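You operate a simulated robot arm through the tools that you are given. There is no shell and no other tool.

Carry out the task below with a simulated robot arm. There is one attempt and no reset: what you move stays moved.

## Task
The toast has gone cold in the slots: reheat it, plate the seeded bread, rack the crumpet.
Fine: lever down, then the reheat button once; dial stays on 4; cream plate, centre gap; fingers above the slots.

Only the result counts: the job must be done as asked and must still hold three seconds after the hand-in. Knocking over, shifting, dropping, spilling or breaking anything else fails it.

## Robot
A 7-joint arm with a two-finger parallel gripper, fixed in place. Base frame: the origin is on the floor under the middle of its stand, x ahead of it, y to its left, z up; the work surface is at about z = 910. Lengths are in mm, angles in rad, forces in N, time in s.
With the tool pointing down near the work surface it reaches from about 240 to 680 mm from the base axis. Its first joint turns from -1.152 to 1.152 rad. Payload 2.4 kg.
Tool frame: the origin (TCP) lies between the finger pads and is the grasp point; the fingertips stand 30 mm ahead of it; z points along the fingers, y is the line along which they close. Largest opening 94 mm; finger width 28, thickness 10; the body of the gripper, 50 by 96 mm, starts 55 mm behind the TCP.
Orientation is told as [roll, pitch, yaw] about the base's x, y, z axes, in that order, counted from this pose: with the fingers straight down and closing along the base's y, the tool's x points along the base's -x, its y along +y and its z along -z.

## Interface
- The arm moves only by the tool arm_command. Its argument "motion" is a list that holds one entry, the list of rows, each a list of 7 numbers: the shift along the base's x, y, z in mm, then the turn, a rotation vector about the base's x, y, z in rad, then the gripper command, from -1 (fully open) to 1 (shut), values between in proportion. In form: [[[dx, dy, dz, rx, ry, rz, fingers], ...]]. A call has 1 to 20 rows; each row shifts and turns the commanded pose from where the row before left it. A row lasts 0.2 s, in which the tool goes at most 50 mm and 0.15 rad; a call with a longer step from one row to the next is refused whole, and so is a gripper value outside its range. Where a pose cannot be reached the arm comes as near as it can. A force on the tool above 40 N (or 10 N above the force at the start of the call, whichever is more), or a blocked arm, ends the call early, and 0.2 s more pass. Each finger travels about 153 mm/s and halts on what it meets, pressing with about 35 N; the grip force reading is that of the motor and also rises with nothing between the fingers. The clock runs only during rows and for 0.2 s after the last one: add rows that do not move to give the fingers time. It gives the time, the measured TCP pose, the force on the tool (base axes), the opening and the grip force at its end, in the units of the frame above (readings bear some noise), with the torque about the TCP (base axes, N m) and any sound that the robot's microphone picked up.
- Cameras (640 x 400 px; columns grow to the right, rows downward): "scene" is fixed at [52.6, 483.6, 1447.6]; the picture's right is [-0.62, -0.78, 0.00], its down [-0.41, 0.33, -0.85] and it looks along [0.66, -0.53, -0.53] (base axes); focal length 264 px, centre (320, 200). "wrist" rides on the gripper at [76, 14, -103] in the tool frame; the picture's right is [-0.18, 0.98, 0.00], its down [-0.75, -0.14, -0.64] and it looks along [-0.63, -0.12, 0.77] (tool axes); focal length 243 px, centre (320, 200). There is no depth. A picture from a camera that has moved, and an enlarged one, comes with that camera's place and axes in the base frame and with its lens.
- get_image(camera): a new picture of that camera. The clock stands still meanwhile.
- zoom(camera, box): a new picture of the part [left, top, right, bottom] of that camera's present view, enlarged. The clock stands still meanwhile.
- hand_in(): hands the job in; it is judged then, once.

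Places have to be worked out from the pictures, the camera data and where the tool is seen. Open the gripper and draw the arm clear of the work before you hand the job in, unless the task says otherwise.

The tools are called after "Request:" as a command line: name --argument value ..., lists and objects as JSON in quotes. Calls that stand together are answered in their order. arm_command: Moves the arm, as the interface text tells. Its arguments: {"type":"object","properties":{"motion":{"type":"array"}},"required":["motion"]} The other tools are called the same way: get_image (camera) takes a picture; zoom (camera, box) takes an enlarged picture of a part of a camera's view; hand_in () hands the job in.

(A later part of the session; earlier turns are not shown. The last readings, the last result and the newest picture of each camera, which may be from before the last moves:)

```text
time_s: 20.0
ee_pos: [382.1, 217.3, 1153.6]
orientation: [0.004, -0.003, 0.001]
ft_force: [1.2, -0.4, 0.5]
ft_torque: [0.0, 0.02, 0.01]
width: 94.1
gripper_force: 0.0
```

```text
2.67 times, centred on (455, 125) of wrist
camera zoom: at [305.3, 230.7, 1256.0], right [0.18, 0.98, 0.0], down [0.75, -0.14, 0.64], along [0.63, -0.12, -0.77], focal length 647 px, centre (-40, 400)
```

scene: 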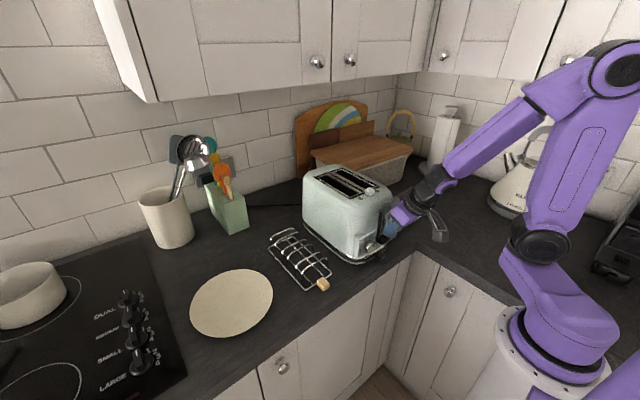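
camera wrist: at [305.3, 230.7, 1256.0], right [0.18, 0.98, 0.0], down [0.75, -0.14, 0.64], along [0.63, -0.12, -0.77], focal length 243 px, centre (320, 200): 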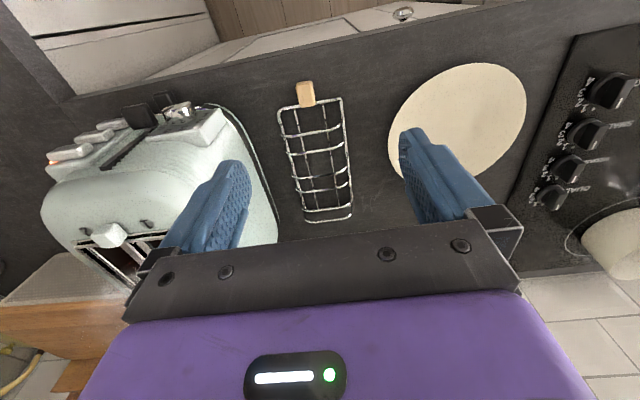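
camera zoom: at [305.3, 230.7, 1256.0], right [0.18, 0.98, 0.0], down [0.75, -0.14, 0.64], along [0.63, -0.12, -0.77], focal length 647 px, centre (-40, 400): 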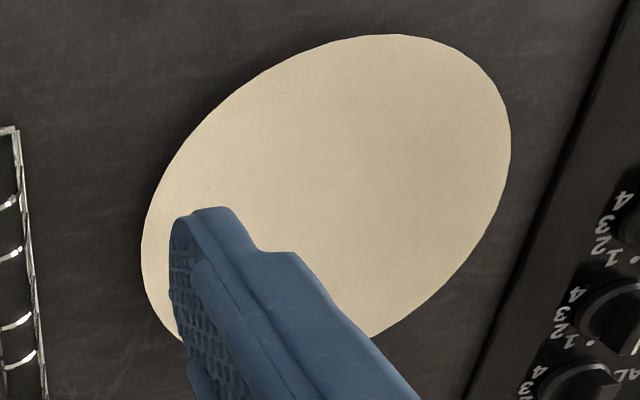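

The rack runs along x with yaw about -1°. Its six wires form three pairs, and the centre gap lies between wires at x ≈ 498.7 and 524.5, so its centre is about (511.6, 195.5), with wire tops at z ≈ 963. The plate centre is about (488, 397), radius 95. I go back up to a viewing pose and wait for the toaster to pop.

Request:
arm_command --motion '[[[0, 0, 40, 0, 0, 0, -1], [0, -20, 40, 0, 0, 0, -1], [-5, -40, 25, 0, 0, 0, -1], [-10, -40, 25, 0, 0, 0, -1], [-10, -40, 20, 0, 0, 0, -1], [-5, -35, 0, 0, 0, 0, -1], [0, 0, 0, 0, 0, 0, -1], [0, 0, 0, 0, 0, 0, -1]]]'

Request:
get_image --camera "wrist"

Request:
zoom --camera "scene" --box '[280, 140, 440, 270]'

```text
time_s: 21.8
ee_pos: [349.2, 41.5, 1304.9]
orientation: [0.004, 0.0, -0.001]
ft_force: [-0.1, 0.2, -0.8]
ft_torque: [-0.01, -0.02, 0.01]
width: 94.1
gripper_force: 0.1
```

```text
taken
camera wrist: at [273.3, 55.4, 1407.6], right [0.18, 0.98, 0.0], down [0.75, -0.14, 0.64], along [0.63, -0.12, -0.77], focal length 243 px, centre (320, 200)
```

wrist: 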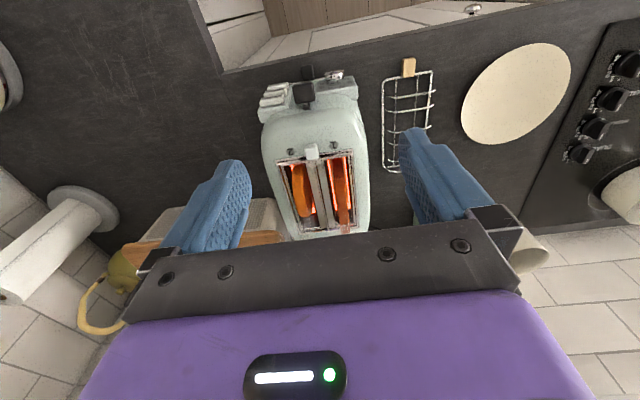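

```text
3.08 times, centred on (360, 205) of scene
camera zoom: at [52.6, 483.6, 1447.6], right [-0.62, -0.78, 0.0], down [-0.41, 0.33, -0.85], along [0.66, -0.53, -0.53], focal length 811 px, centre (197, 185)
```

zoom: 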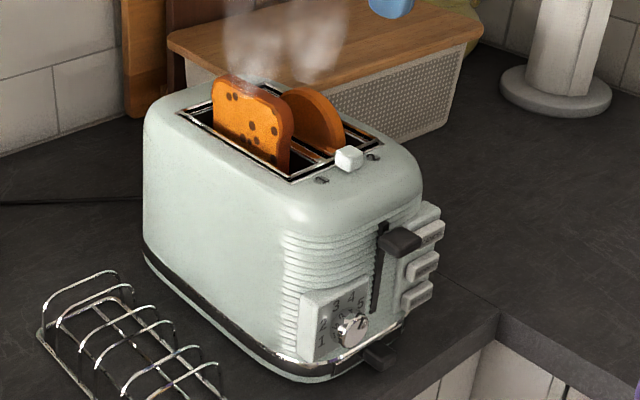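

Steam is rising, the lever is back up and the toast has popped, so the reheat has finished. I enlarge both views to locate the slices.

Request:
zoom --camera "wrist" --box '[250, 60, 400, 240]'

Request:
zoom --camera "scene" --box '[310, 155, 390, 205]'

Request:
zoom --camera "scene" --box '[360, 200, 420, 260]'

```text
2.22 times, centred on (325, 150) of wrist
camera zoom: at [273.3, 55.4, 1407.6], right [0.18, 0.98, 0.0], down [0.75, -0.14, 0.64], along [0.63, -0.12, -0.77], focal length 539 px, centre (309, 311)
```

zoom: 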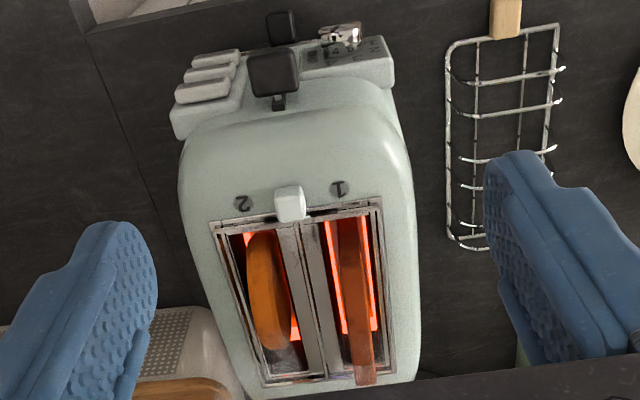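

```text
8.00 times, centred on (350, 180) of scene
camera zoom: at [52.6, 483.6, 1447.6], right [-0.62, -0.78, 0.0], down [-0.41, 0.33, -0.85], along [0.66, -0.53, -0.53], focal length 2109 px, centre (80, 360)
```

zoom: 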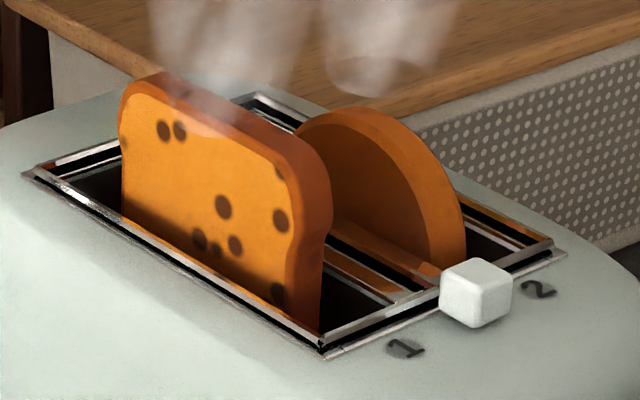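

```text
6.67 times, centred on (390, 230) of scene
camera zoom: at [52.6, 483.6, 1447.6], right [-0.62, -0.78, 0.0], down [-0.41, 0.33, -0.85], along [0.66, -0.53, -0.53], focal length 1757 px, centre (-147, 0)
```

zoom: 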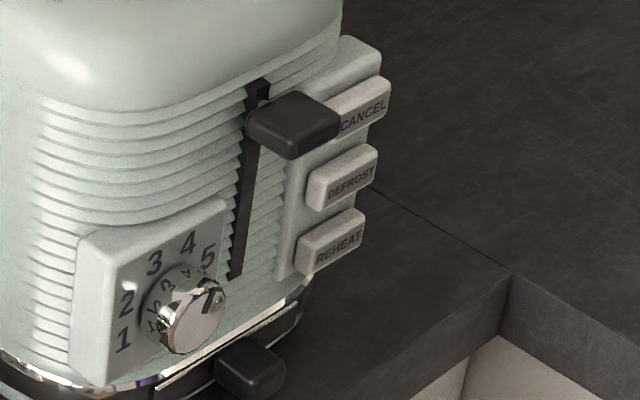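

The lights are off, the lever is up, the dial is unchanged, and both slices stand about 30 mm proud of the slots. I move closer above them to measure their exact line and height.

Request:
arm_command --motion '[[[20, -5, -20, 0, 0, 0, -1], [20, -5, -20, 0, 0, 0, -1], [10, -5, -10, 0, 0, 0, -1], [0, 0, 0, 0, 0, 0, -1]]]'

Request:
zoom --camera "wrist" --box '[230, 100, 410, 240]'

Request:
get_image --camera "wrist"

```text
time_s: 22.8
ee_pos: [399.8, 26.2, 1254.5]
orientation: [0.003, -0.002, -0.002]
ft_force: [0.1, -0.3, 0.1]
ft_torque: [0.02, 0.02, 0.0]
width: 94.2
gripper_force: 0.0
```

```text
2.86 times, centred on (320, 170) of wrist
camera zoom: at [324.3, 40.6, 1355.6], right [0.18, 0.98, 0.0], down [0.75, -0.14, 0.64], along [0.63, -0.12, -0.77], focal length 693 px, centre (320, 286)
```

zoom: 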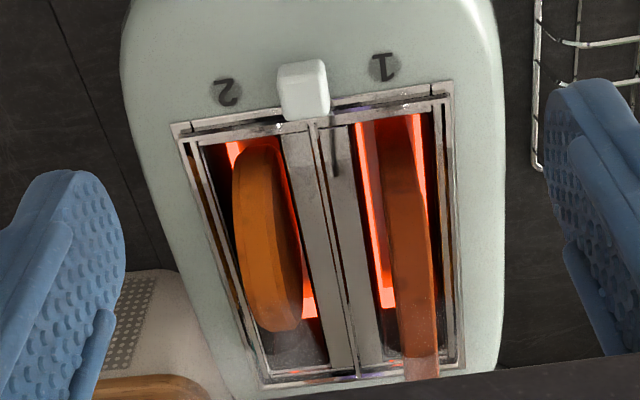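

```text
taken
camera wrist: at [324.3, 40.6, 1355.6], right [0.18, 0.98, 0.0], down [0.75, -0.14, 0.64], along [0.63, -0.12, -0.77], focal length 243 px, centre (320, 200)
```

wrist: 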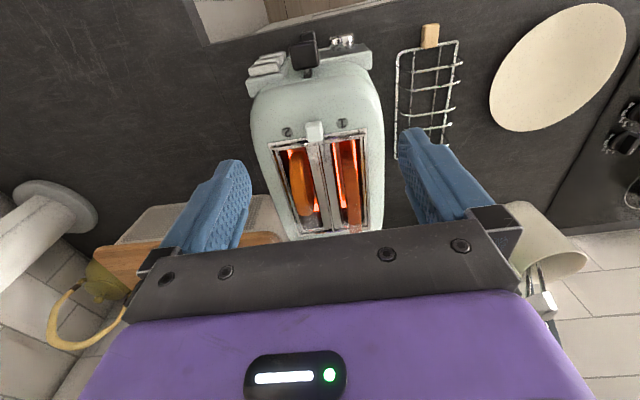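

I enlarge the two slices further to pin their ends and top edges.

Request:
zoom --camera "wrist" --box '[280, 130, 380, 240]'

Request:
zoom --camera "scene" --box '[315, 160, 385, 205]'

```text
3.64 times, centred on (330, 185) of wrist
camera zoom: at [324.3, 40.6, 1355.6], right [0.18, 0.98, 0.0], down [0.75, -0.14, 0.64], along [0.63, -0.12, -0.77], focal length 882 px, centre (284, 254)
```

zoom: 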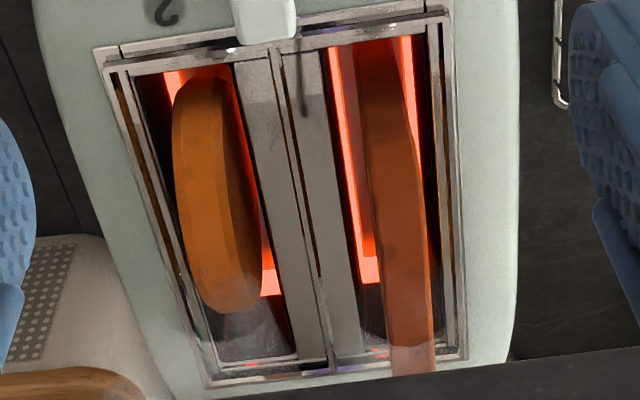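

```text
8.89 times, centred on (350, 182) of scene
camera zoom: at [52.6, 483.6, 1447.6], right [-0.62, -0.78, 0.0], down [-0.41, 0.33, -0.85], along [0.66, -0.53, -0.53], focal length 2343 px, centre (53, 356)
```

zoom: 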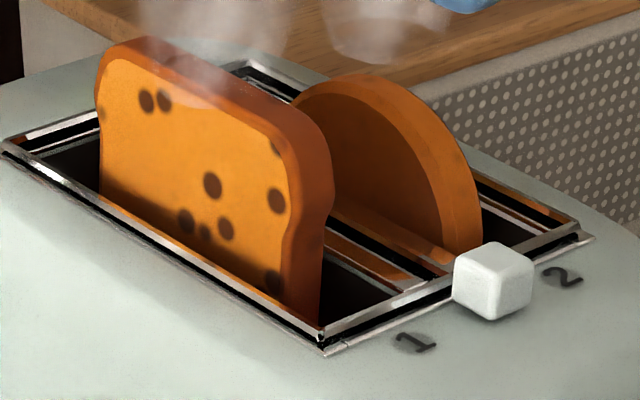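

The seeded bread is centred at about (525, 45.5), roughly 95 mm wide and 15.5 mm thick, yawed about -2°, with its top at z ≈ 1145. The slot frame is at z ≈ 1098. I move above the bread with the fingers part open (47 mm) so they clear the crumpet.

Request:
arm_command --motion '[[[30, 5, -8, 0, 0, -0.03, 0], [32, 5, -12, 0, 0, 0, 0], [32, 5, -15, 0, 0, 0, 0], [31.5, 4.3, -17, 0, 0, 0, 0], [0, 0, 0, 0, 0, 0, 0], [0, 0, 0, 0, 0, 0, 0]]]'

Request:
get_image --camera "wrist"

Request:
zoom --camera "scene" --box '[300, 120, 400, 210]'

```text
time_s: 24.2
ee_pos: [528.5, 45.7, 1202.3]
orientation: [0.005, -0.003, -0.032]
ft_force: [0.0, 0.3, 0.4]
ft_torque: [-0.03, -0.04, -0.03]
width: 47.2
gripper_force: 0.0
```

```text
taken
camera wrist: at [453.4, 61.9, 1305.5], right [0.21, 0.98, 0.0], down [0.75, -0.17, 0.64], along [0.63, -0.14, -0.77], focal length 243 px, centre (320, 200)
```

wrist: 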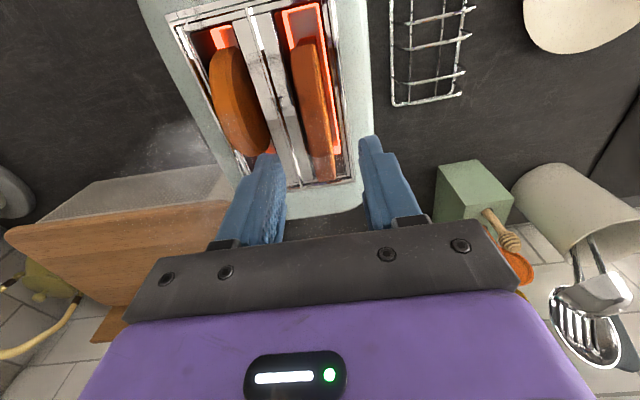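

```text
4.44 times, centred on (350, 165) of scene
camera zoom: at [52.6, 483.6, 1447.6], right [-0.62, -0.78, 0.0], down [-0.41, 0.33, -0.85], along [0.66, -0.53, -0.53], focal length 1172 px, centre (187, 356)
```

zoom: 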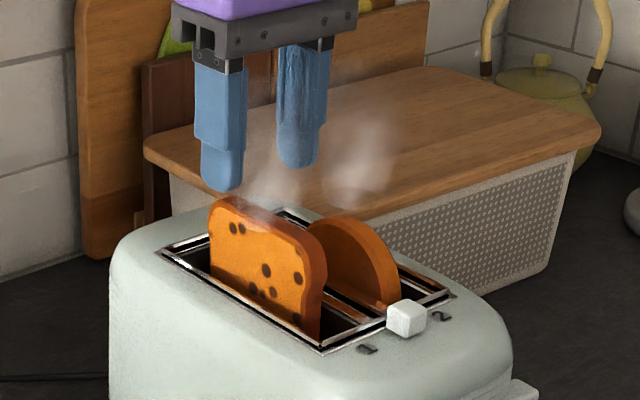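

I enlarge this nearer view to re-check the bread against the fingers before going down.

Request:
zoom --camera "wrist" --box '[200, 0, 400, 200]'

```text
2.00 times, centred on (300, 100) of wrist
camera zoom: at [453.4, 61.9, 1305.5], right [0.21, 0.98, 0.0], down [0.75, -0.17, 0.64], along [0.63, -0.14, -0.77], focal length 485 px, centre (360, 400)
```

zoom: 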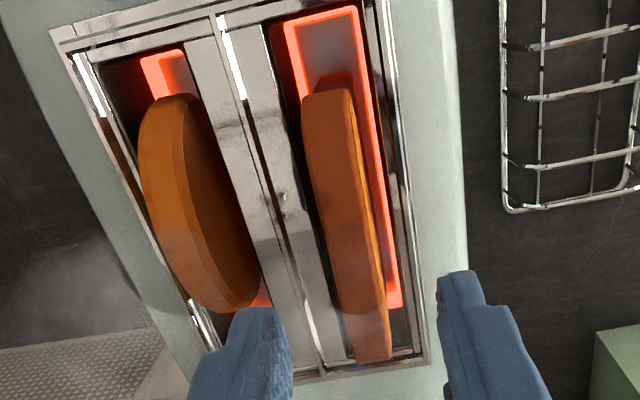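

The bread runs from (473, 48) to (574, 41), so it is yawed about -3 to -4° and centred near (524, 45). I trim the yaw and descend so the fingertips stop at about z = 1107, above the slot frame.

Request:
arm_command --motion '[[[-3, -0.5, -15, 0, 0, -0.025, 0], [0, 0, -20, 0, 0, 0, 0], [0, 0, -18, 0, 0, 0, 0], [0, 0, -11, 0, 0, 0, 0], [0, 0, 0, 0, 0, 0, 0]]]'

Request:
zoom --camera "scene" --box '[300, 120, 400, 210]'

Request:
get_image --camera "wrist"

```text
time_s: 25.4
ee_pos: [523.4, 45.1, 1137.9]
orientation: [0.004, -0.001, -0.055]
ft_force: [-0.4, -0.3, 0.1]
ft_torque: [0.02, -0.01, 0.01]
width: 47.1
gripper_force: 0.0
```

```text
4.44 times, centred on (350, 165) of scene
camera zoom: at [52.6, 483.6, 1447.6], right [-0.62, -0.78, 0.0], down [-0.41, 0.33, -0.85], along [0.66, -0.53, -0.53], focal length 1172 px, centre (187, 356)
```

zoom: 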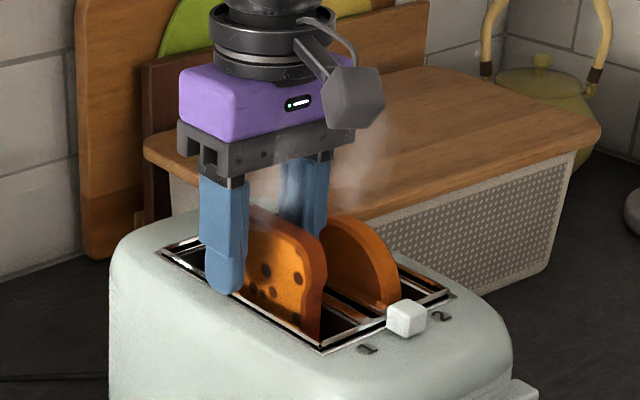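

```text
taken
camera wrist: at [449.1, 63.5, 1240.4], right [0.24, 0.97, 0.0], down [0.74, -0.18, 0.64], along [0.62, -0.15, -0.77], focal length 243 px, centre (320, 200)
```

wrist: 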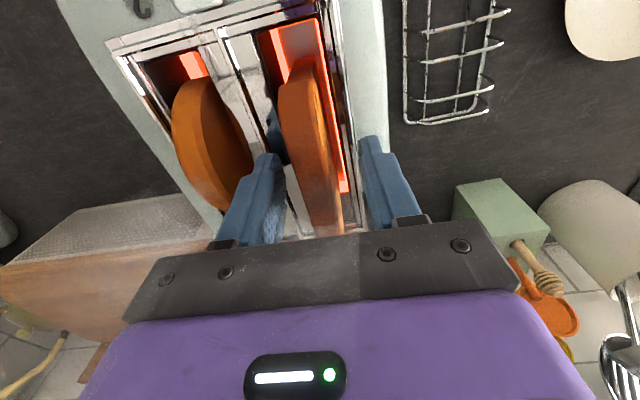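

The bread is centred between the fingers and the tips are clear of the frame. I close on it and check the grip.

Request:
arm_command --motion '[[[0, 0, 0, 0, 0, 0, 0.5], [0, 0, 0, 0, 0, 0, 1], [0, 0, 0, 0, 0, 0, 1], [0, 0, 0, 0, 0, 0, 1]]]'

Request:
zoom --camera "scene" --box '[300, 120, 400, 210]'

```text
time_s: 26.4
ee_pos: [523.5, 47.0, 1136.6]
orientation: [0.003, -0.003, -0.058]
ft_force: [0.4, -1.1, -0.2]
ft_torque: [-0.02, 0.0, 0.0]
width: 18.7
gripper_force: 35.3
```

```text
4.44 times, centred on (350, 165) of scene
camera zoom: at [52.6, 483.6, 1447.6], right [-0.62, -0.78, 0.0], down [-0.41, 0.33, -0.85], along [0.66, -0.53, -0.53], focal length 1172 px, centre (187, 356)
```

zoom: 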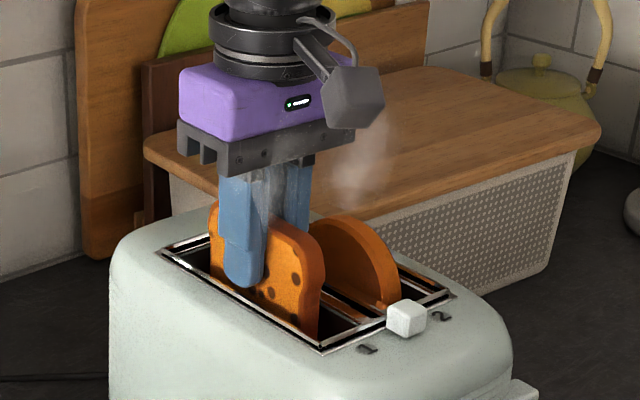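

The grip holds at 18.7 mm width. I lift straight up slowly, watching for any snag.

Request:
arm_command --motion '[[[0, 0, 6, 0, 0, 0, 1], [0, 0, 8, 0, 0, 0, 1], [0, 0, 10, 0, 0, 0, 1], [0, 0, 12, 0, 0, 0, 1]]]'

Request:
zoom --camera "scene" --box '[290, 110, 410, 210]'

```text
time_s: 27.4
ee_pos: [523.6, 45.0, 1174.2]
orientation: [0.002, -0.002, -0.055]
ft_force: [-0.4, 0.1, -1.4]
ft_torque: [-0.01, 0.0, -0.01]
width: 18.5
gripper_force: 35.2
```

```text
4.00 times, centred on (350, 160) of scene
camera zoom: at [52.6, 483.6, 1447.6], right [-0.62, -0.78, 0.0], down [-0.41, 0.33, -0.85], along [0.66, -0.53, -0.53], focal length 1054 px, centre (200, 360)
```

zoom: 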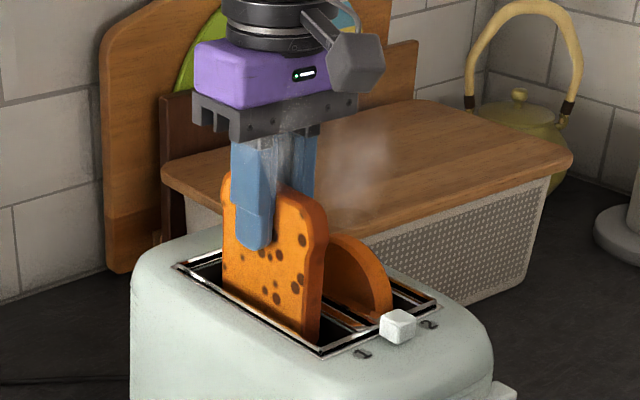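

The bread rises freely, with only its weight of about 1.4 N on the sensor. I lift it fully out of the slot.

Request:
arm_command --motion '[[[0, 0, 15, 0, 0, 0, 1], [0, 0, 20, 0, 0, 0, 1], [0, 0, 20, 0, 0, 0, 1], [0, 0, 20, 0, 0, 0, 1], [0, 0, 15, 0, 0, 0, 1]]]'

Request:
get_image --camera "scene"

Request:
zoom --camera "scene" --box '[290, 90, 410, 210]'

Request:
get_image --camera "wrist"

```text
time_s: 28.6
ee_pos: [523.3, 45.5, 1264.3]
orientation: [0.004, -0.002, -0.054]
ft_force: [0.4, 0.6, -1.0]
ft_torque: [0.0, -0.03, -0.03]
width: 18.5
gripper_force: 34.9
```

```text
taken
```

scene: 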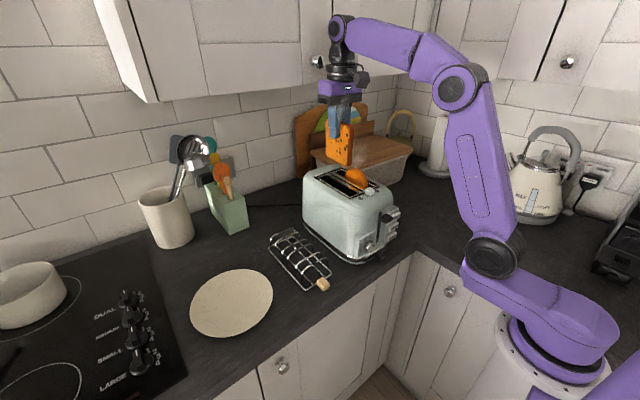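

```text
3.33 times, centred on (350, 150) of scene
camera zoom: at [52.6, 483.6, 1447.6], right [-0.62, -0.78, 0.0], down [-0.41, 0.33, -0.85], along [0.66, -0.53, -0.53], focal length 879 px, centre (220, 367)
```

zoom: 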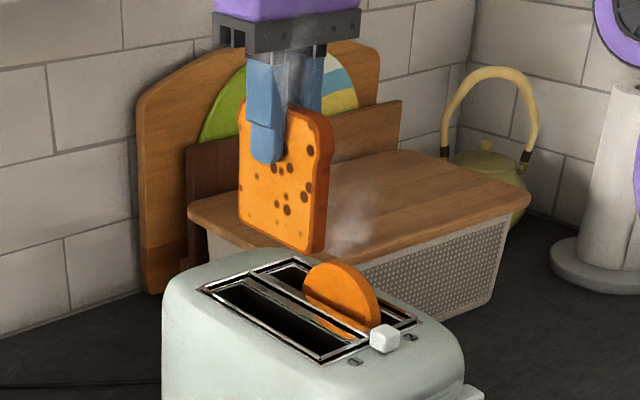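

```text
taken
camera wrist: at [449.1, 63.8, 1366.9], right [0.24, 0.97, 0.0], down [0.74, -0.18, 0.64], along [0.62, -0.15, -0.77], focal length 243 px, centre (320, 200)
```

wrist: 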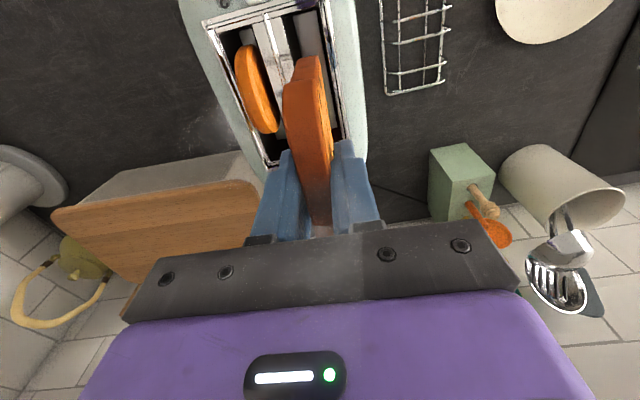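

The bread is free. It extends about 96 mm below the TCP and 8 mm above it. I carry it toward the plate at height, yawing the hand to about -0.88 so that I can then lean the bread flat pointing away from the base, which keeps the wrist clear of the rack.

Request:
arm_command --motion '[[[0, 20, 5, 0, 0, 0, 1], [0, 35, 0, 0, 0, -0.08, 1], [-5, 40, 0, 0, 0, -0.125, 1], [-9, 42, -5, 0, 0, -0.125, 1], [-10, 42, -10, 0, 0, -0.125, 1], [-10, 42, -10, 0, 0, -0.125, 1], [-10, 42, -15, 0, 0, -0.125, 1], [-8, 40, -15, 0, 0, -0.12, 1], [-6, 30, -10, 0, 0, 0, 1], [0, 0, 0, 0, 0, 0, 1]]]'

Request:
get_image --camera "scene"

Request:
get_image --camera "wrist"

```text
time_s: 30.8
ee_pos: [467.1, 379.8, 1204.1]
orientation: [0.003, -0.002, -0.883]
ft_force: [0.1, 0.1, -0.2]
ft_torque: [0.01, 0.0, -0.04]
width: 18.3
gripper_force: 35.4
```

```text
taken
```

scene: 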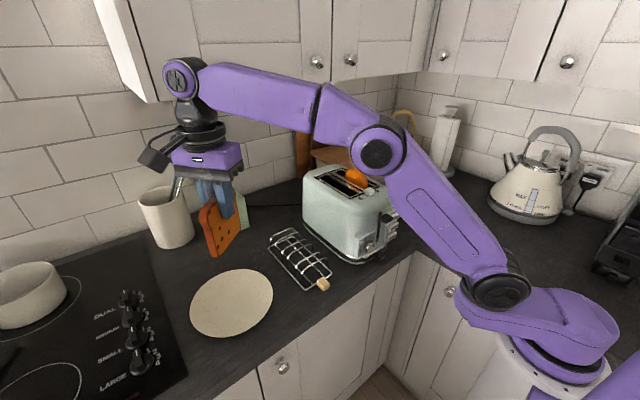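

```text
taken
camera wrist: at [430.2, 446.2, 1305.8], right [0.88, 0.48, 0.0], down [0.37, -0.67, 0.64], along [0.31, -0.56, -0.77], focal length 243 px, centre (320, 200)
```

wrist: 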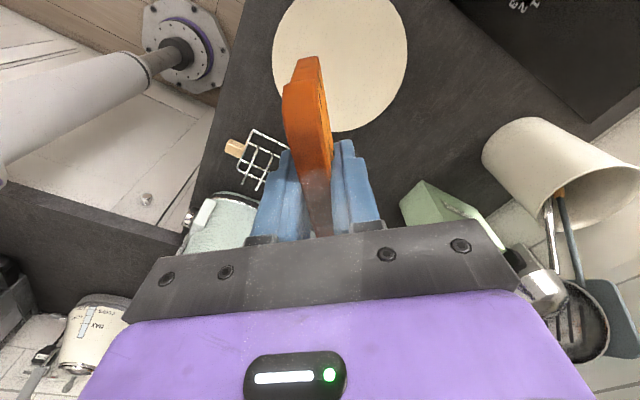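

The bread hangs above the plate with the yaw at -0.883. I now lean the hand over about the horizontal axis so the bread turns toward flat, still well above the plate.

Request:
arm_command --motion '[[[0, 0, 0, 0.08, -0.097, 0, 1], [0, 0, 0, 0.08, -0.097, 0, 1], [0, 0, 0, 0.08, -0.097, 0, 1], [0, 0, 0, 0.08, -0.097, 0, 1], [0, 0, 0, 0.08, -0.097, 0, 1], [0, 0, 0, 0.08, -0.097, 0, 1], [0, 0, 0, 0.08, -0.097, 0, 1], [0, 0, 0, 0.08, -0.097, 0, 1], [0, 0, 0, 0.08, -0.097, 0, 1], [0, 0, 0, 0, 0, 0, 1]]]'

Request:
get_image --camera "scene"

Request:
get_image --camera "wrist"

```text
time_s: 33.0
ee_pos: [467.2, 377.5, 1202.4]
orientation: [1.136, 0.0, -0.884]
ft_force: [0.4, 0.0, 0.7]
ft_torque: [-0.01, 0.01, -0.01]
width: 18.4
gripper_force: 35.1
```

```text
taken
```

scene: 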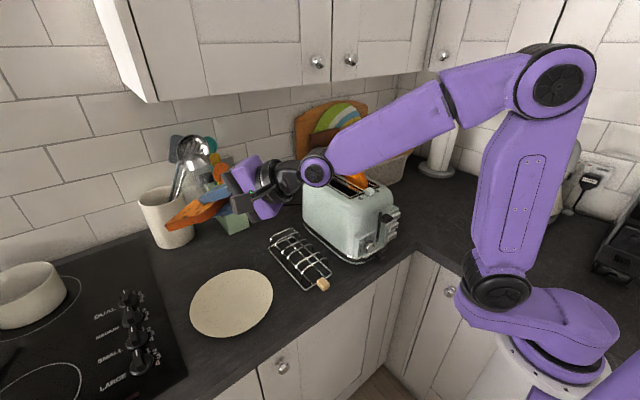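

```text
taken
camera wrist: at [351.0, 381.9, 1259.5], right [0.44, 0.12, 0.89], down [-0.02, -0.99, 0.14], along [0.9, -0.08, -0.43], focal length 243 px, centre (320, 200)
```

wrist: 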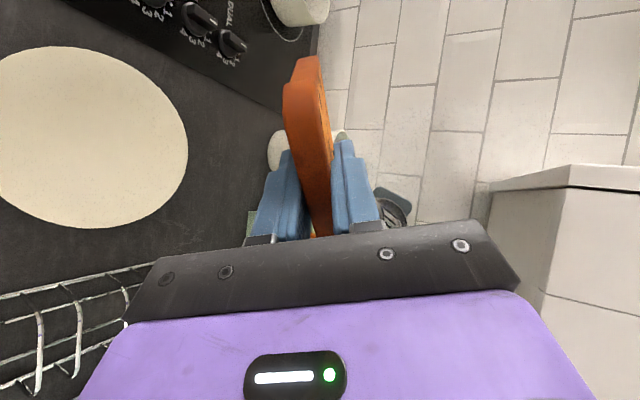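

The lean is right (roll 1.136, pitch 0). I descend straight down to about 30 mm above the expected contact and check.

Request:
arm_command --motion '[[[0, 0, -25, 0, 0, 0, 1], [0, 0, -30, 0, 0, 0, 1], [0, 0, -30, 0, 0, 0, 1], [0, 0, -30, 0, 0, 0, 1], [0, 0, -30, 0, 0, 0, 1], [0, 0, -25, 0, 0, 0, 1], [0, 0, -20, 0, 0, 0, 1], [0, 0, -10, 0, 0, 0, 1], [0, 0, 0, 0, 0, 0, 1]]]'

Request:
get_image --camera "scene"

Request:
zoom --camera "scene" --box '[170, 210, 310, 340]'

Request:
get_image --camera "wrist"

```text
time_s: 35.0
ee_pos: [466.3, 377.9, 1004.2]
orientation: [1.135, -0.002, -0.882]
ft_force: [0.6, -0.2, -0.4]
ft_torque: [-0.01, 0.05, -0.03]
width: 18.2
gripper_force: 34.5
```

```text
taken
```

scene: 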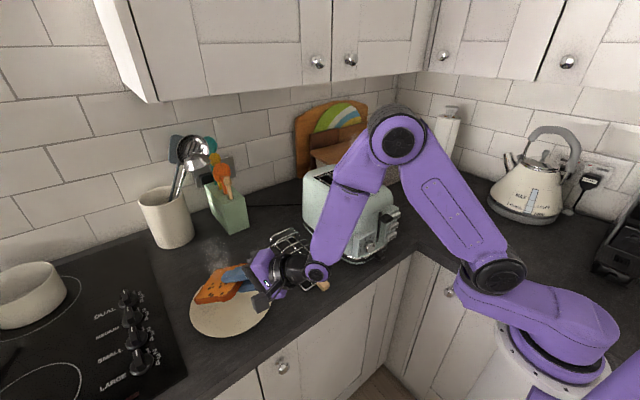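

```text
3.08 times, centred on (240, 275) of scene
camera zoom: at [52.6, 483.6, 1447.6], right [-0.62, -0.78, 0.0], down [-0.41, 0.33, -0.85], along [0.66, -0.53, -0.53], focal length 811 px, centre (566, -31)
```

zoom: 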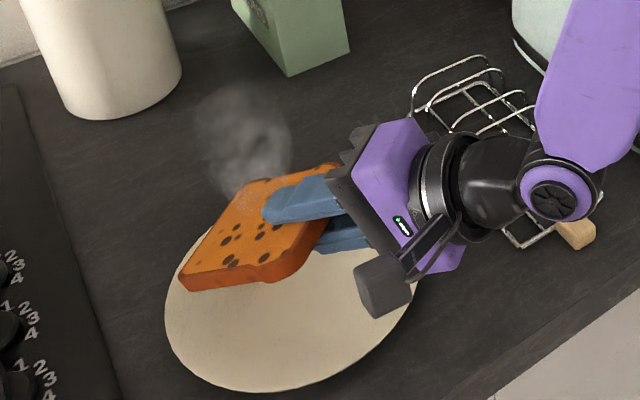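

```text
taken
camera wrist: at [351.3, 381.3, 1060.3], right [0.44, 0.12, 0.89], down [-0.02, -0.99, 0.14], along [0.9, -0.08, -0.43], focal length 243 px, centre (320, 200)
```

wrist: 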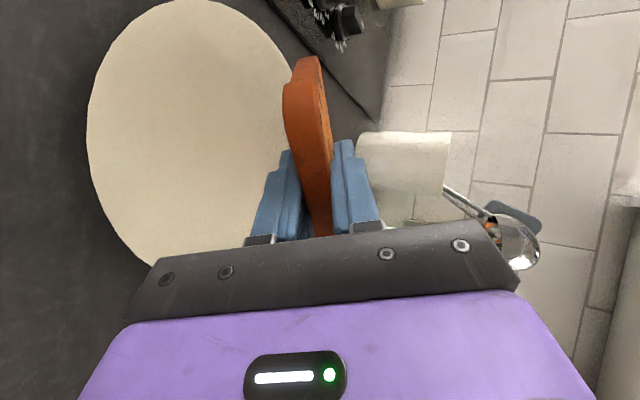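

The bread is lined up over the plate. I lower it gently until its far edge is close to the plate.

Request:
arm_command --motion '[[[-1, -1, -5, 0, 0, 0, 1], [-1, -1, -5, 0, 0, 0, 1], [0, 0, -5, 0, 0, 0, 1], [0, 0, -4, 0, 0, 0, 1]]]'

Request:
zoom --camera "scene" --box '[170, 230, 290, 330]'

```text
time_s: 36.0
ee_pos: [462.5, 377.3, 984.4]
orientation: [1.134, -0.003, -0.884]
ft_force: [-0.5, 0.7, 0.0]
ft_torque: [-0.05, 0.01, -0.01]
width: 18.2
gripper_force: 35.3
```

```text
4.00 times, centred on (230, 280) of scene
camera zoom: at [52.6, 483.6, 1447.6], right [-0.62, -0.78, 0.0], down [-0.41, 0.33, -0.85], along [0.66, -0.53, -0.53], focal length 1054 px, centre (680, -120)
```

zoom: 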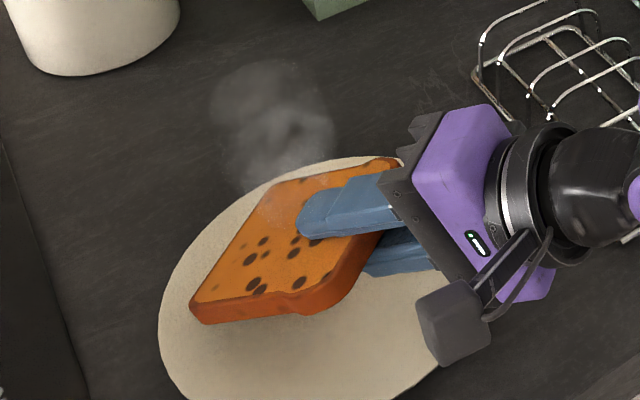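

There is no contact yet; the bread's far edge should be near z = 935. I lower in 2 mm steps to feel for the plate.

Request:
arm_command --motion '[[[0, 0, -2, 0, 0, 0, 1], [0, 0, -2, 0, 0, 0, 1], [0, 0, -2, 0, 0, 0, 1], [0, 0, -2, 0, 0, 0, 1]]]'

Request:
arm_command --motion '[[[0, 0, -1.5, 0, 0, 0, 1], [0, 0, -1.5, 0, 0, 0, 1]]]'

Request:
zoom --camera "scene" --box '[170, 230, 290, 330]'

```text
time_s: 37.0
ee_pos: [465.5, 377.3, 976.5]
orientation: [1.136, -0.002, -0.884]
ft_force: [0.0, -0.4, -0.3]
ft_torque: [-0.01, 0.02, 0.02]
width: 18.3
gripper_force: 34.9
```

```text
time_s: 37.6
ee_pos: [464.7, 377.2, 972.5]
orientation: [1.135, -0.001, -0.884]
ft_force: [-0.4, -0.5, -0.5]
ft_torque: [0.0, 0.01, 0.02]
width: 18.3
gripper_force: 34.6
```

```text
4.00 times, centred on (230, 280) of scene
camera zoom: at [52.6, 483.6, 1447.6], right [-0.62, -0.78, 0.0], down [-0.41, 0.33, -0.85], along [0.66, -0.53, -0.53], focal length 1054 px, centre (680, -120)
```

zoom: 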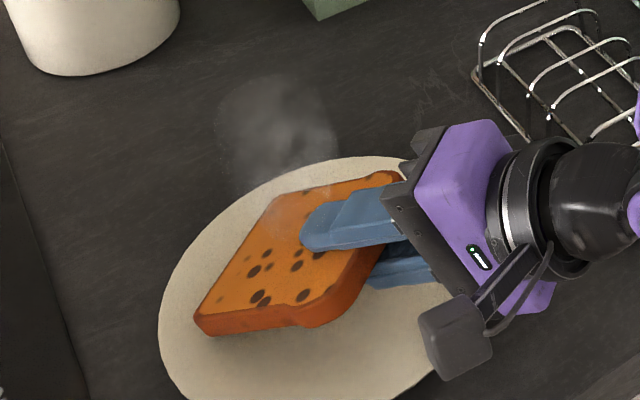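

Still free at about z = 924. I continue in small steps.

Request:
arm_command --motion '[[[0, 0, -1.5, 0, 0, 0, 1], [0, 0, -1.5, 0, 0, 0, 1]]]'

Request:
arm_command --motion '[[[0, 0, -1.5, 0, 0, 0, 1], [0, 0, -1.5, 0, 0, 0, 1]]]'

Request:
zoom --camera "scene" --box '[170, 230, 290, 330]'

```text
time_s: 38.2
ee_pos: [463.6, 376.7, 969.6]
orientation: [1.135, -0.002, -0.884]
ft_force: [-0.2, 1.1, -0.5]
ft_torque: [-0.02, -0.01, 0.04]
width: 18.3
gripper_force: 34.7
```

```text
time_s: 38.8
ee_pos: [464.9, 376.0, 967.8]
orientation: [1.137, -0.002, -0.886]
ft_force: [-0.4, -2.7, 4.9]
ft_torque: [0.3, -0.09, -0.04]
width: 18.4
gripper_force: 35.0
```

```text
4.00 times, centred on (230, 280) of scene
camera zoom: at [52.5, 483.4, 1447.7], right [-0.62, -0.78, 0.0], down [-0.41, 0.33, -0.85], along [0.66, -0.53, -0.53], focal length 1054 px, centre (680, -120)
```

zoom: 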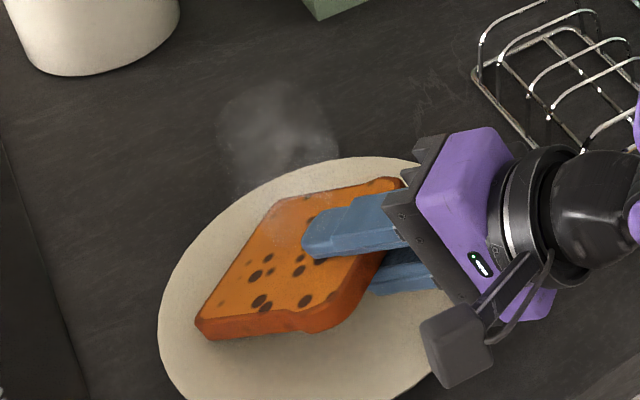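

Contact came at TCP z ≈ 968, so the plate surface is about z = 918.5. I lift a touch, shift slightly outward to allow for any drag when the fingers withdraw, lean to about 72°, and lower again to just above the plate.

Request:
arm_command --motion '[[[0, 0, 5, 0, 0, 0, 1], [4.1, 3.4, 0, 0.0388, -0.047, 0, 1], [4.1, 3.4, 0, 0.0388, -0.047, 0, 1], [0, 0, -6, 0, 0, 0, 1], [0, 0, -5, 0, 0, 0, 1], [0, 0, -2, 0, 0, 0, 1], [0, 0, 0, 0, 0, 0, 1]]]'

Request:
zoom --camera "scene" --box '[170, 230, 290, 330]'

Request:
get_image --camera "wrist"

```text
time_s: 40.4
ee_pos: [473.6, 383.9, 960.3]
orientation: [1.258, -0.001, -0.884]
ft_force: [-2.7, -1.4, 5.7]
ft_torque: [0.5, -0.16, 0.12]
width: 18.2
gripper_force: 35.3
```

```text
4.00 times, centred on (230, 280) of scene
camera zoom: at [52.4, 483.5, 1447.7], right [-0.62, -0.78, 0.0], down [-0.41, 0.33, -0.85], along [0.66, -0.53, -0.53], focal length 1054 px, centre (680, -120)
```

zoom: 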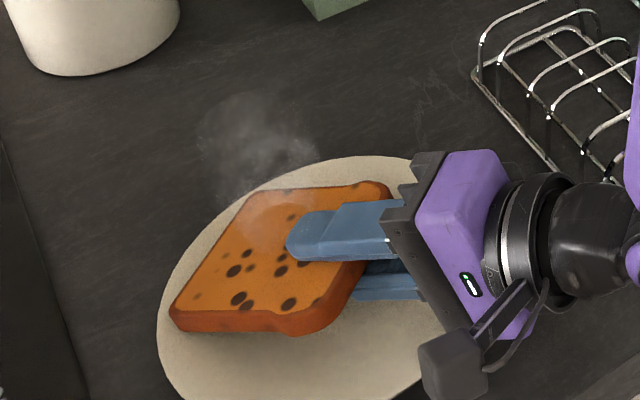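

```text
taken
camera wrist: at [353.2, 382.5, 1005.3], right [0.35, 0.05, 0.94], down [-0.03, -1.0, 0.06], along [0.94, -0.05, -0.35], focal length 243 px, centre (320, 200)
```

wrist: 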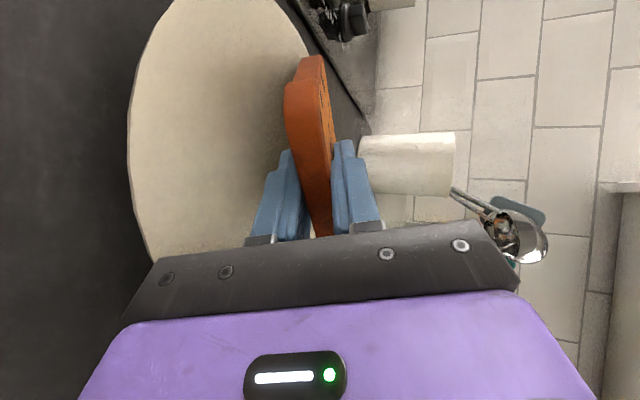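

The bread's far edge rests on the plate with about 6 N and the plate has not moved. I relieve the pressure and open the fingers only a little, so the bread settles onto the plate and the lower finger.

Request:
arm_command --motion '[[[0, 0, 1.5, 0, 0, 0, 1], [0, 0, 0, 0, 0, 0, 0.5], [0, 0, 0, 0, 0, 0, 0.4], [0, 0, 0, 0, 0, 0, 0.32], [0, 0, 0, 0, 0, 0, 0.3]]]'

Request:
zoom --camera "scene" --box '[170, 230, 290, 330]'

Request:
get_image --camera "wrist"

```text
time_s: 41.6
ee_pos: [473.1, 383.7, 959.9]
orientation: [1.258, -0.003, -0.883]
ft_force: [-0.2, -0.1, -0.7]
ft_torque: [0.0, -0.01, -0.03]
width: 32.8
gripper_force: 0.1
```

```text
4.00 times, centred on (230, 280) of scene
camera zoom: at [52.6, 483.6, 1447.6], right [-0.62, -0.78, 0.0], down [-0.41, 0.33, -0.85], along [0.66, -0.53, -0.53], focal length 1054 px, centre (680, -120)
```

zoom: 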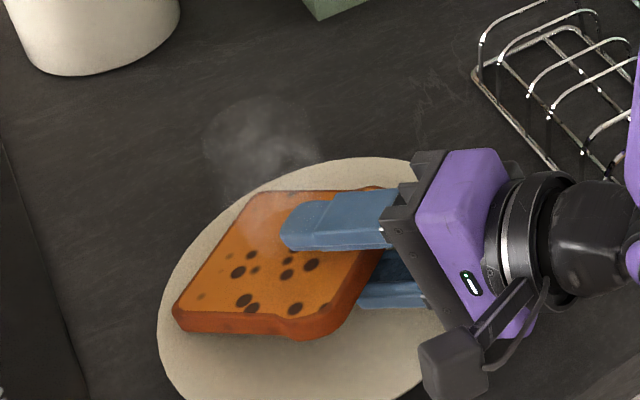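

```text
taken
camera wrist: at [353.2, 382.4, 1006.2], right [0.35, 0.05, 0.94], down [-0.03, -1.0, 0.07], along [0.94, -0.05, -0.35], focal length 243 px, centre (320, 200)
```

wrist: 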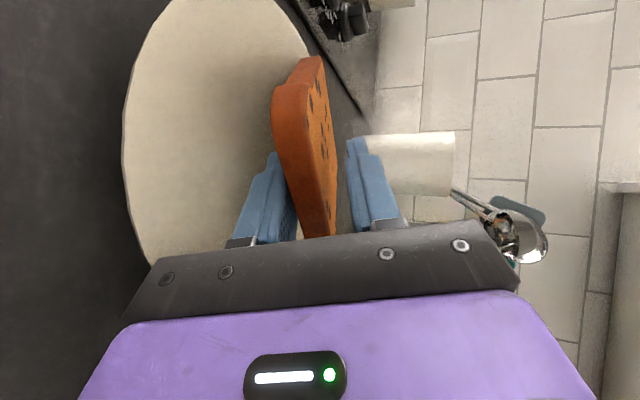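

The bread now rests on the plate edge and the lower finger. I withdraw the hand quickly straight back, with a slight rise, so the finger slides out from under it.

Request:
arm_command --motion '[[[0, 0, 0, 0, 0, 0, 0.22], [-36, -29.7, 4, 0, 0, 0, 0.22], [-32, -26.4, 14, 0, 0, 0, 0.22], [-15, -12, 25, 0, 0, 0, 0.22], [0, 0, 25, 0, 0, 0, 0.22], [0, 0, 0, 0, 0, 0, 0.22]]]'

Request:
zoom --camera "scene" --box '[170, 230, 290, 330]'

Request:
get_image --camera "wrist"

```text
time_s: 43.0
ee_pos: [388.6, 314.9, 1029.4]
orientation: [1.256, -0.002, -0.882]
ft_force: [-0.2, 0.3, -0.1]
ft_torque: [0.02, 0.01, -0.01]
width: 36.8
gripper_force: 0.0
```

```text
4.00 times, centred on (230, 280) of scene
camera zoom: at [52.6, 483.6, 1447.6], right [-0.62, -0.78, 0.0], down [-0.41, 0.33, -0.85], along [0.66, -0.53, -0.53], focal length 1054 px, centre (680, -120)
```

zoom: 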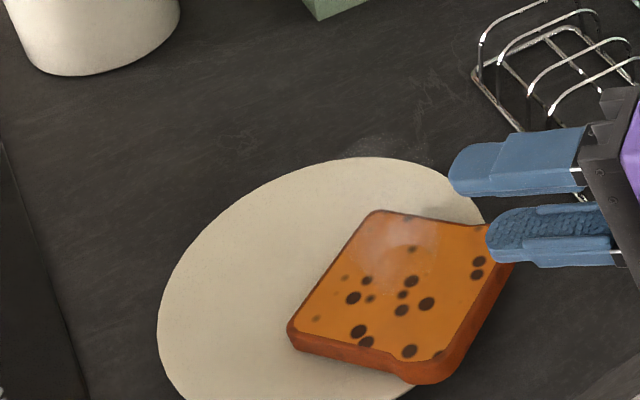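

```text
taken
camera wrist: at [268.3, 314.6, 1074.1], right [0.35, 0.05, 0.93], down [-0.03, -1.0, 0.07], along [0.94, -0.05, -0.35], focal length 243 px, centre (320, 200)
```

wrist: 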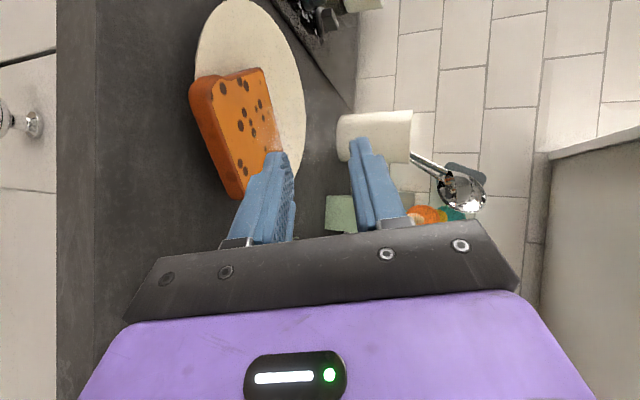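

The bread slid back with the finger: it lies flat on the plate but about 46 mm off-centre towards the base, overhanging the rim. I stand the hand upright again, with the fingers closed, to push it gently back to the middle.

Request:
arm_command --motion '[[[0, 0, 10, -0.089, 0.108, 0, 1], [0, 0, 10, -0.089, 0.108, 0, 1], [0, 0, 10, -0.089, 0.108, 0, 1], [0, 0, 5, -0.089, 0.108, 0, 1], [0, 0, 5, -0.089, 0.108, 0, 1], [0, 0, 0, -0.089, 0.108, 0, 1], [0, 0, 0, -0.089, 0.108, 0, 1], [0, 0, 0, -0.089, 0.108, 0, 1], [0, 0, 0, -0.085, 0.103, 0, 1], [0, 0, 0, 0, 0, 0, 1]]]'

Request:
get_image --camera "wrist"

Request:
zoom --camera "scene" --box '[170, 230, 310, 340]'

```text
time_s: 45.2
ee_pos: [389.8, 322.7, 1067.1]
orientation: [0.065, 0.017, -0.876]
ft_force: [0.0, -0.3, -0.5]
ft_torque: [-0.01, -0.03, 0.01]
width: 0.0
gripper_force: 32.7
out of reach, approached as far as the arm can: row 5
```

```text
taken
camera wrist: at [348.8, 384.0, 1172.2], right [0.87, 0.48, 0.06], down [0.35, -0.71, 0.62], along [0.34, -0.52, -0.78], focal length 243 px, centre (320, 200)
```

wrist: 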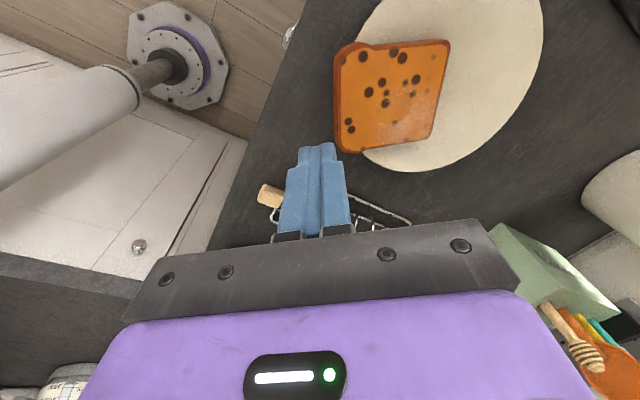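

```text
3.64 times, centred on (240, 285) of scene
camera zoom: at [52.6, 483.6, 1447.6], right [-0.62, -0.78, 0.0], down [-0.41, 0.33, -0.85], along [0.66, -0.53, -0.53], focal length 958 px, centre (611, -109)
```

zoom: 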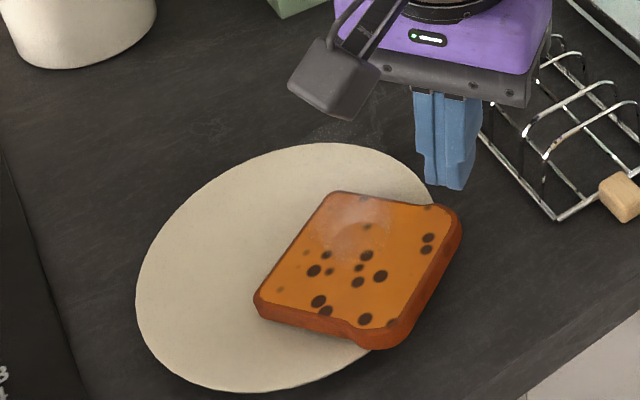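

I refine the plate centre to about (497, 394), and the bread centre to (454, 364) with its near edge at about (412, 335). It needs a push of about 50 mm along (0.82, 0.57). I straighten the hand, match its yaw, and line up behind the near edge while still high.

Request:
arm_command --motion '[[[0.5, -1, 0, -0.0546, 0.039, 0, 1], [0.5, -0.9, -10, 0, 0, -0.085, 1], [0, 0, -20, 0, 0, 0, 1], [0, 0, 0, 0, 0, 0, 1]]]'

Request:
get_image --camera "wrist"

Request:
zoom --camera "scene" --box '[190, 230, 310, 330]'

```text
time_s: 46.2
ee_pos: [391.5, 320.0, 1036.6]
orientation: [0.006, 0.002, -0.962]
ft_force: [-0.6, 0.6, 0.8]
ft_torque: [-0.01, 0.01, -0.02]
width: 0.0
gripper_force: 32.9
```

```text
taken
camera wrist: at [360.1, 389.7, 1140.1], right [0.91, 0.41, 0.0], down [0.31, -0.7, 0.64], along [0.26, -0.58, -0.77], focal length 243 px, centre (320, 200)
```

wrist: 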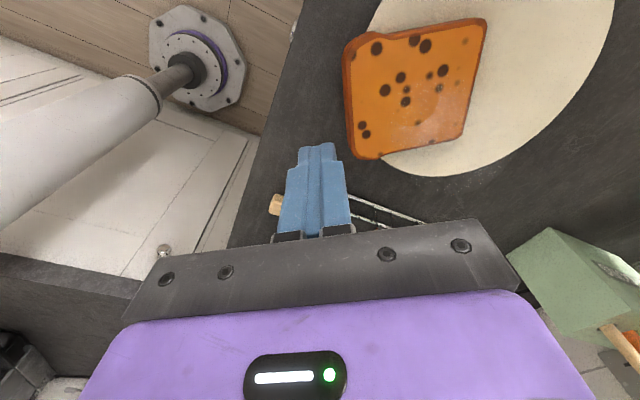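

```text
4.00 times, centred on (250, 280) of scene
camera zoom: at [52.6, 483.6, 1447.6], right [-0.62, -0.78, 0.0], down [-0.41, 0.33, -0.85], along [0.66, -0.53, -0.53], focal length 1054 px, centre (600, -120)
```

zoom: 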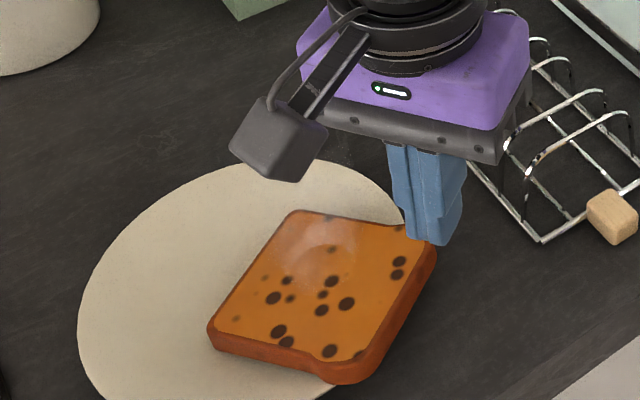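

The near edge mid-point is at about (410, 336), with its normal matching the hand's. I lower behind it so the fingertips are at z ≈ 930, above the rim but level with the bread's side, and check.

Request:
arm_command --motion '[[[-1, 1.5, -25, 0, 0, 0, 1], [0, 0, -25, 0, 0, 0, 1], [0, 0, -17, 0, 0, 0, 1], [0, 0, -10, 0, 0, 0, 1], [0, 0, 0, 0, 0, 0, 1]]]'

Request:
zoom --camera "scene" --box '[190, 230, 310, 330]'

Request:
get_image --camera "wrist"

```text
time_s: 47.4
ee_pos: [389.4, 323.3, 960.7]
orientation: [0.003, 0.003, -0.963]
ft_force: [0.7, -0.2, -1.2]
ft_torque: [0.02, -0.01, -0.02]
width: 0.2
gripper_force: 32.8
```

```text
4.00 times, centred on (250, 280) of scene
camera zoom: at [52.6, 483.6, 1447.6], right [-0.62, -0.78, 0.0], down [-0.41, 0.33, -0.85], along [0.66, -0.53, -0.53], focal length 1054 px, centre (600, -120)
```

zoom: 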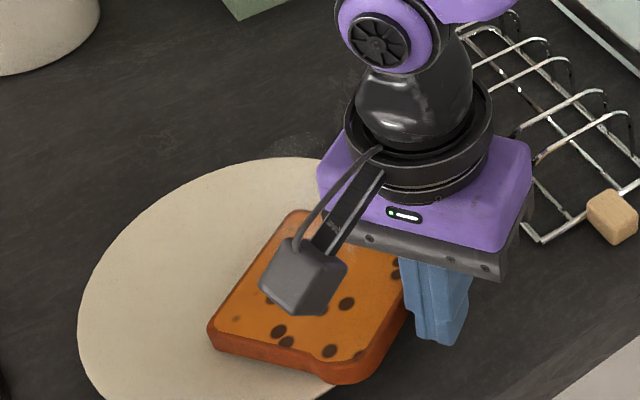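

```text
taken
camera wrist: at [358.3, 392.9, 1063.9], right [0.91, 0.41, 0.0], down [0.31, -0.7, 0.64], along [0.27, -0.58, -0.77], focal length 243 px, centre (320, 200)
```

wrist: 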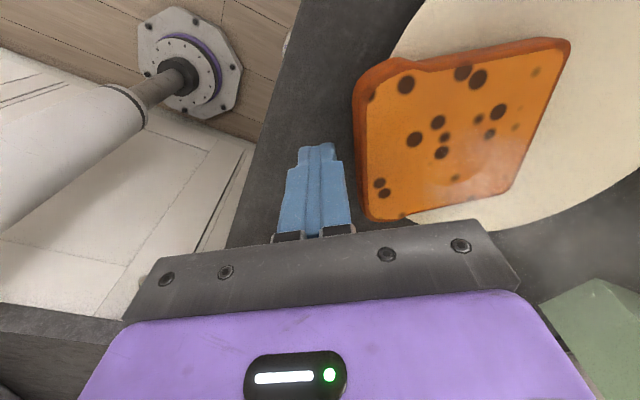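

The fingers stand just behind the bread's near edge. I push along (0.82, 0.57) in 5 mm steps and check the progress.

Request:
arm_command --motion '[[[4.1, 2.86, 0, 0, 0, 0, 1], [4.1, 2.86, 0, 0, 0, 0, 1], [4.1, 2.86, 0, 0, 0, 0, 1], [4.1, 2.86, 0, 0, 0, 0, 1], [4.1, 2.86, 0, 0, 0, 0, 1], [4.1, 2.86, 0, 0, 0, 0, 1], [4.1, 2.86, 0, 0, 0, 0, 1], [4.1, 2.86, 0, 0, 0, 0, 1]]]'

Request:
zoom --camera "scene" --box '[190, 230, 310, 330]'

Request:
get_image --camera "wrist"

```text
time_s: 49.2
ee_pos: [423.7, 346.0, 959.8]
orientation: [0.004, 0.001, -0.963]
ft_force: [-0.1, 0.3, 0.2]
ft_torque: [0.0, -0.01, -0.04]
width: 0.0
gripper_force: 33.4
```

```text
4.00 times, centred on (250, 280) of scene
camera zoom: at [52.6, 483.6, 1447.6], right [-0.62, -0.78, 0.0], down [-0.41, 0.33, -0.85], along [0.66, -0.53, -0.53], focal length 1054 px, centre (600, -120)
```

zoom: 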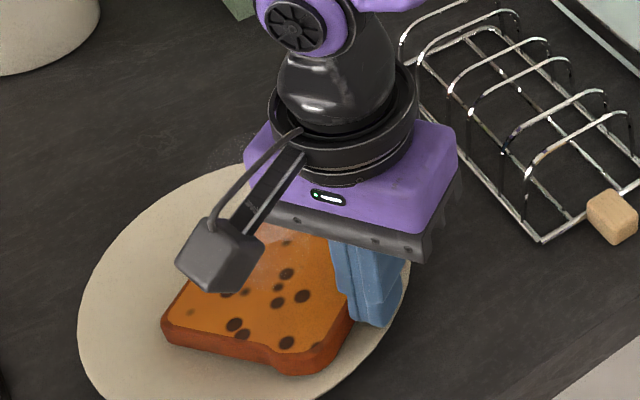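

```text
taken
camera wrist: at [391.7, 415.7, 1062.7], right [0.91, 0.41, 0.0], down [0.31, -0.7, 0.64], along [0.27, -0.58, -0.77], focal length 243 px, centre (320, 200)
```

wrist: 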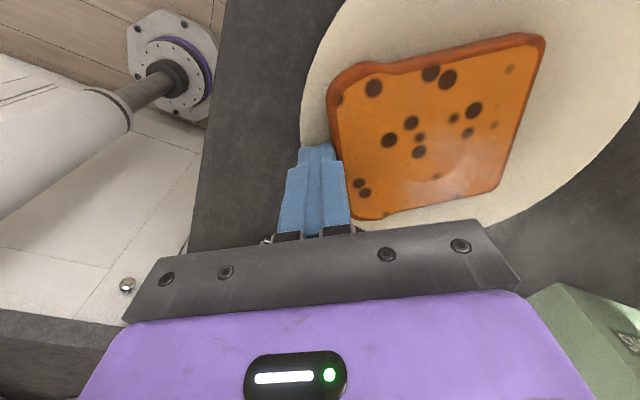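

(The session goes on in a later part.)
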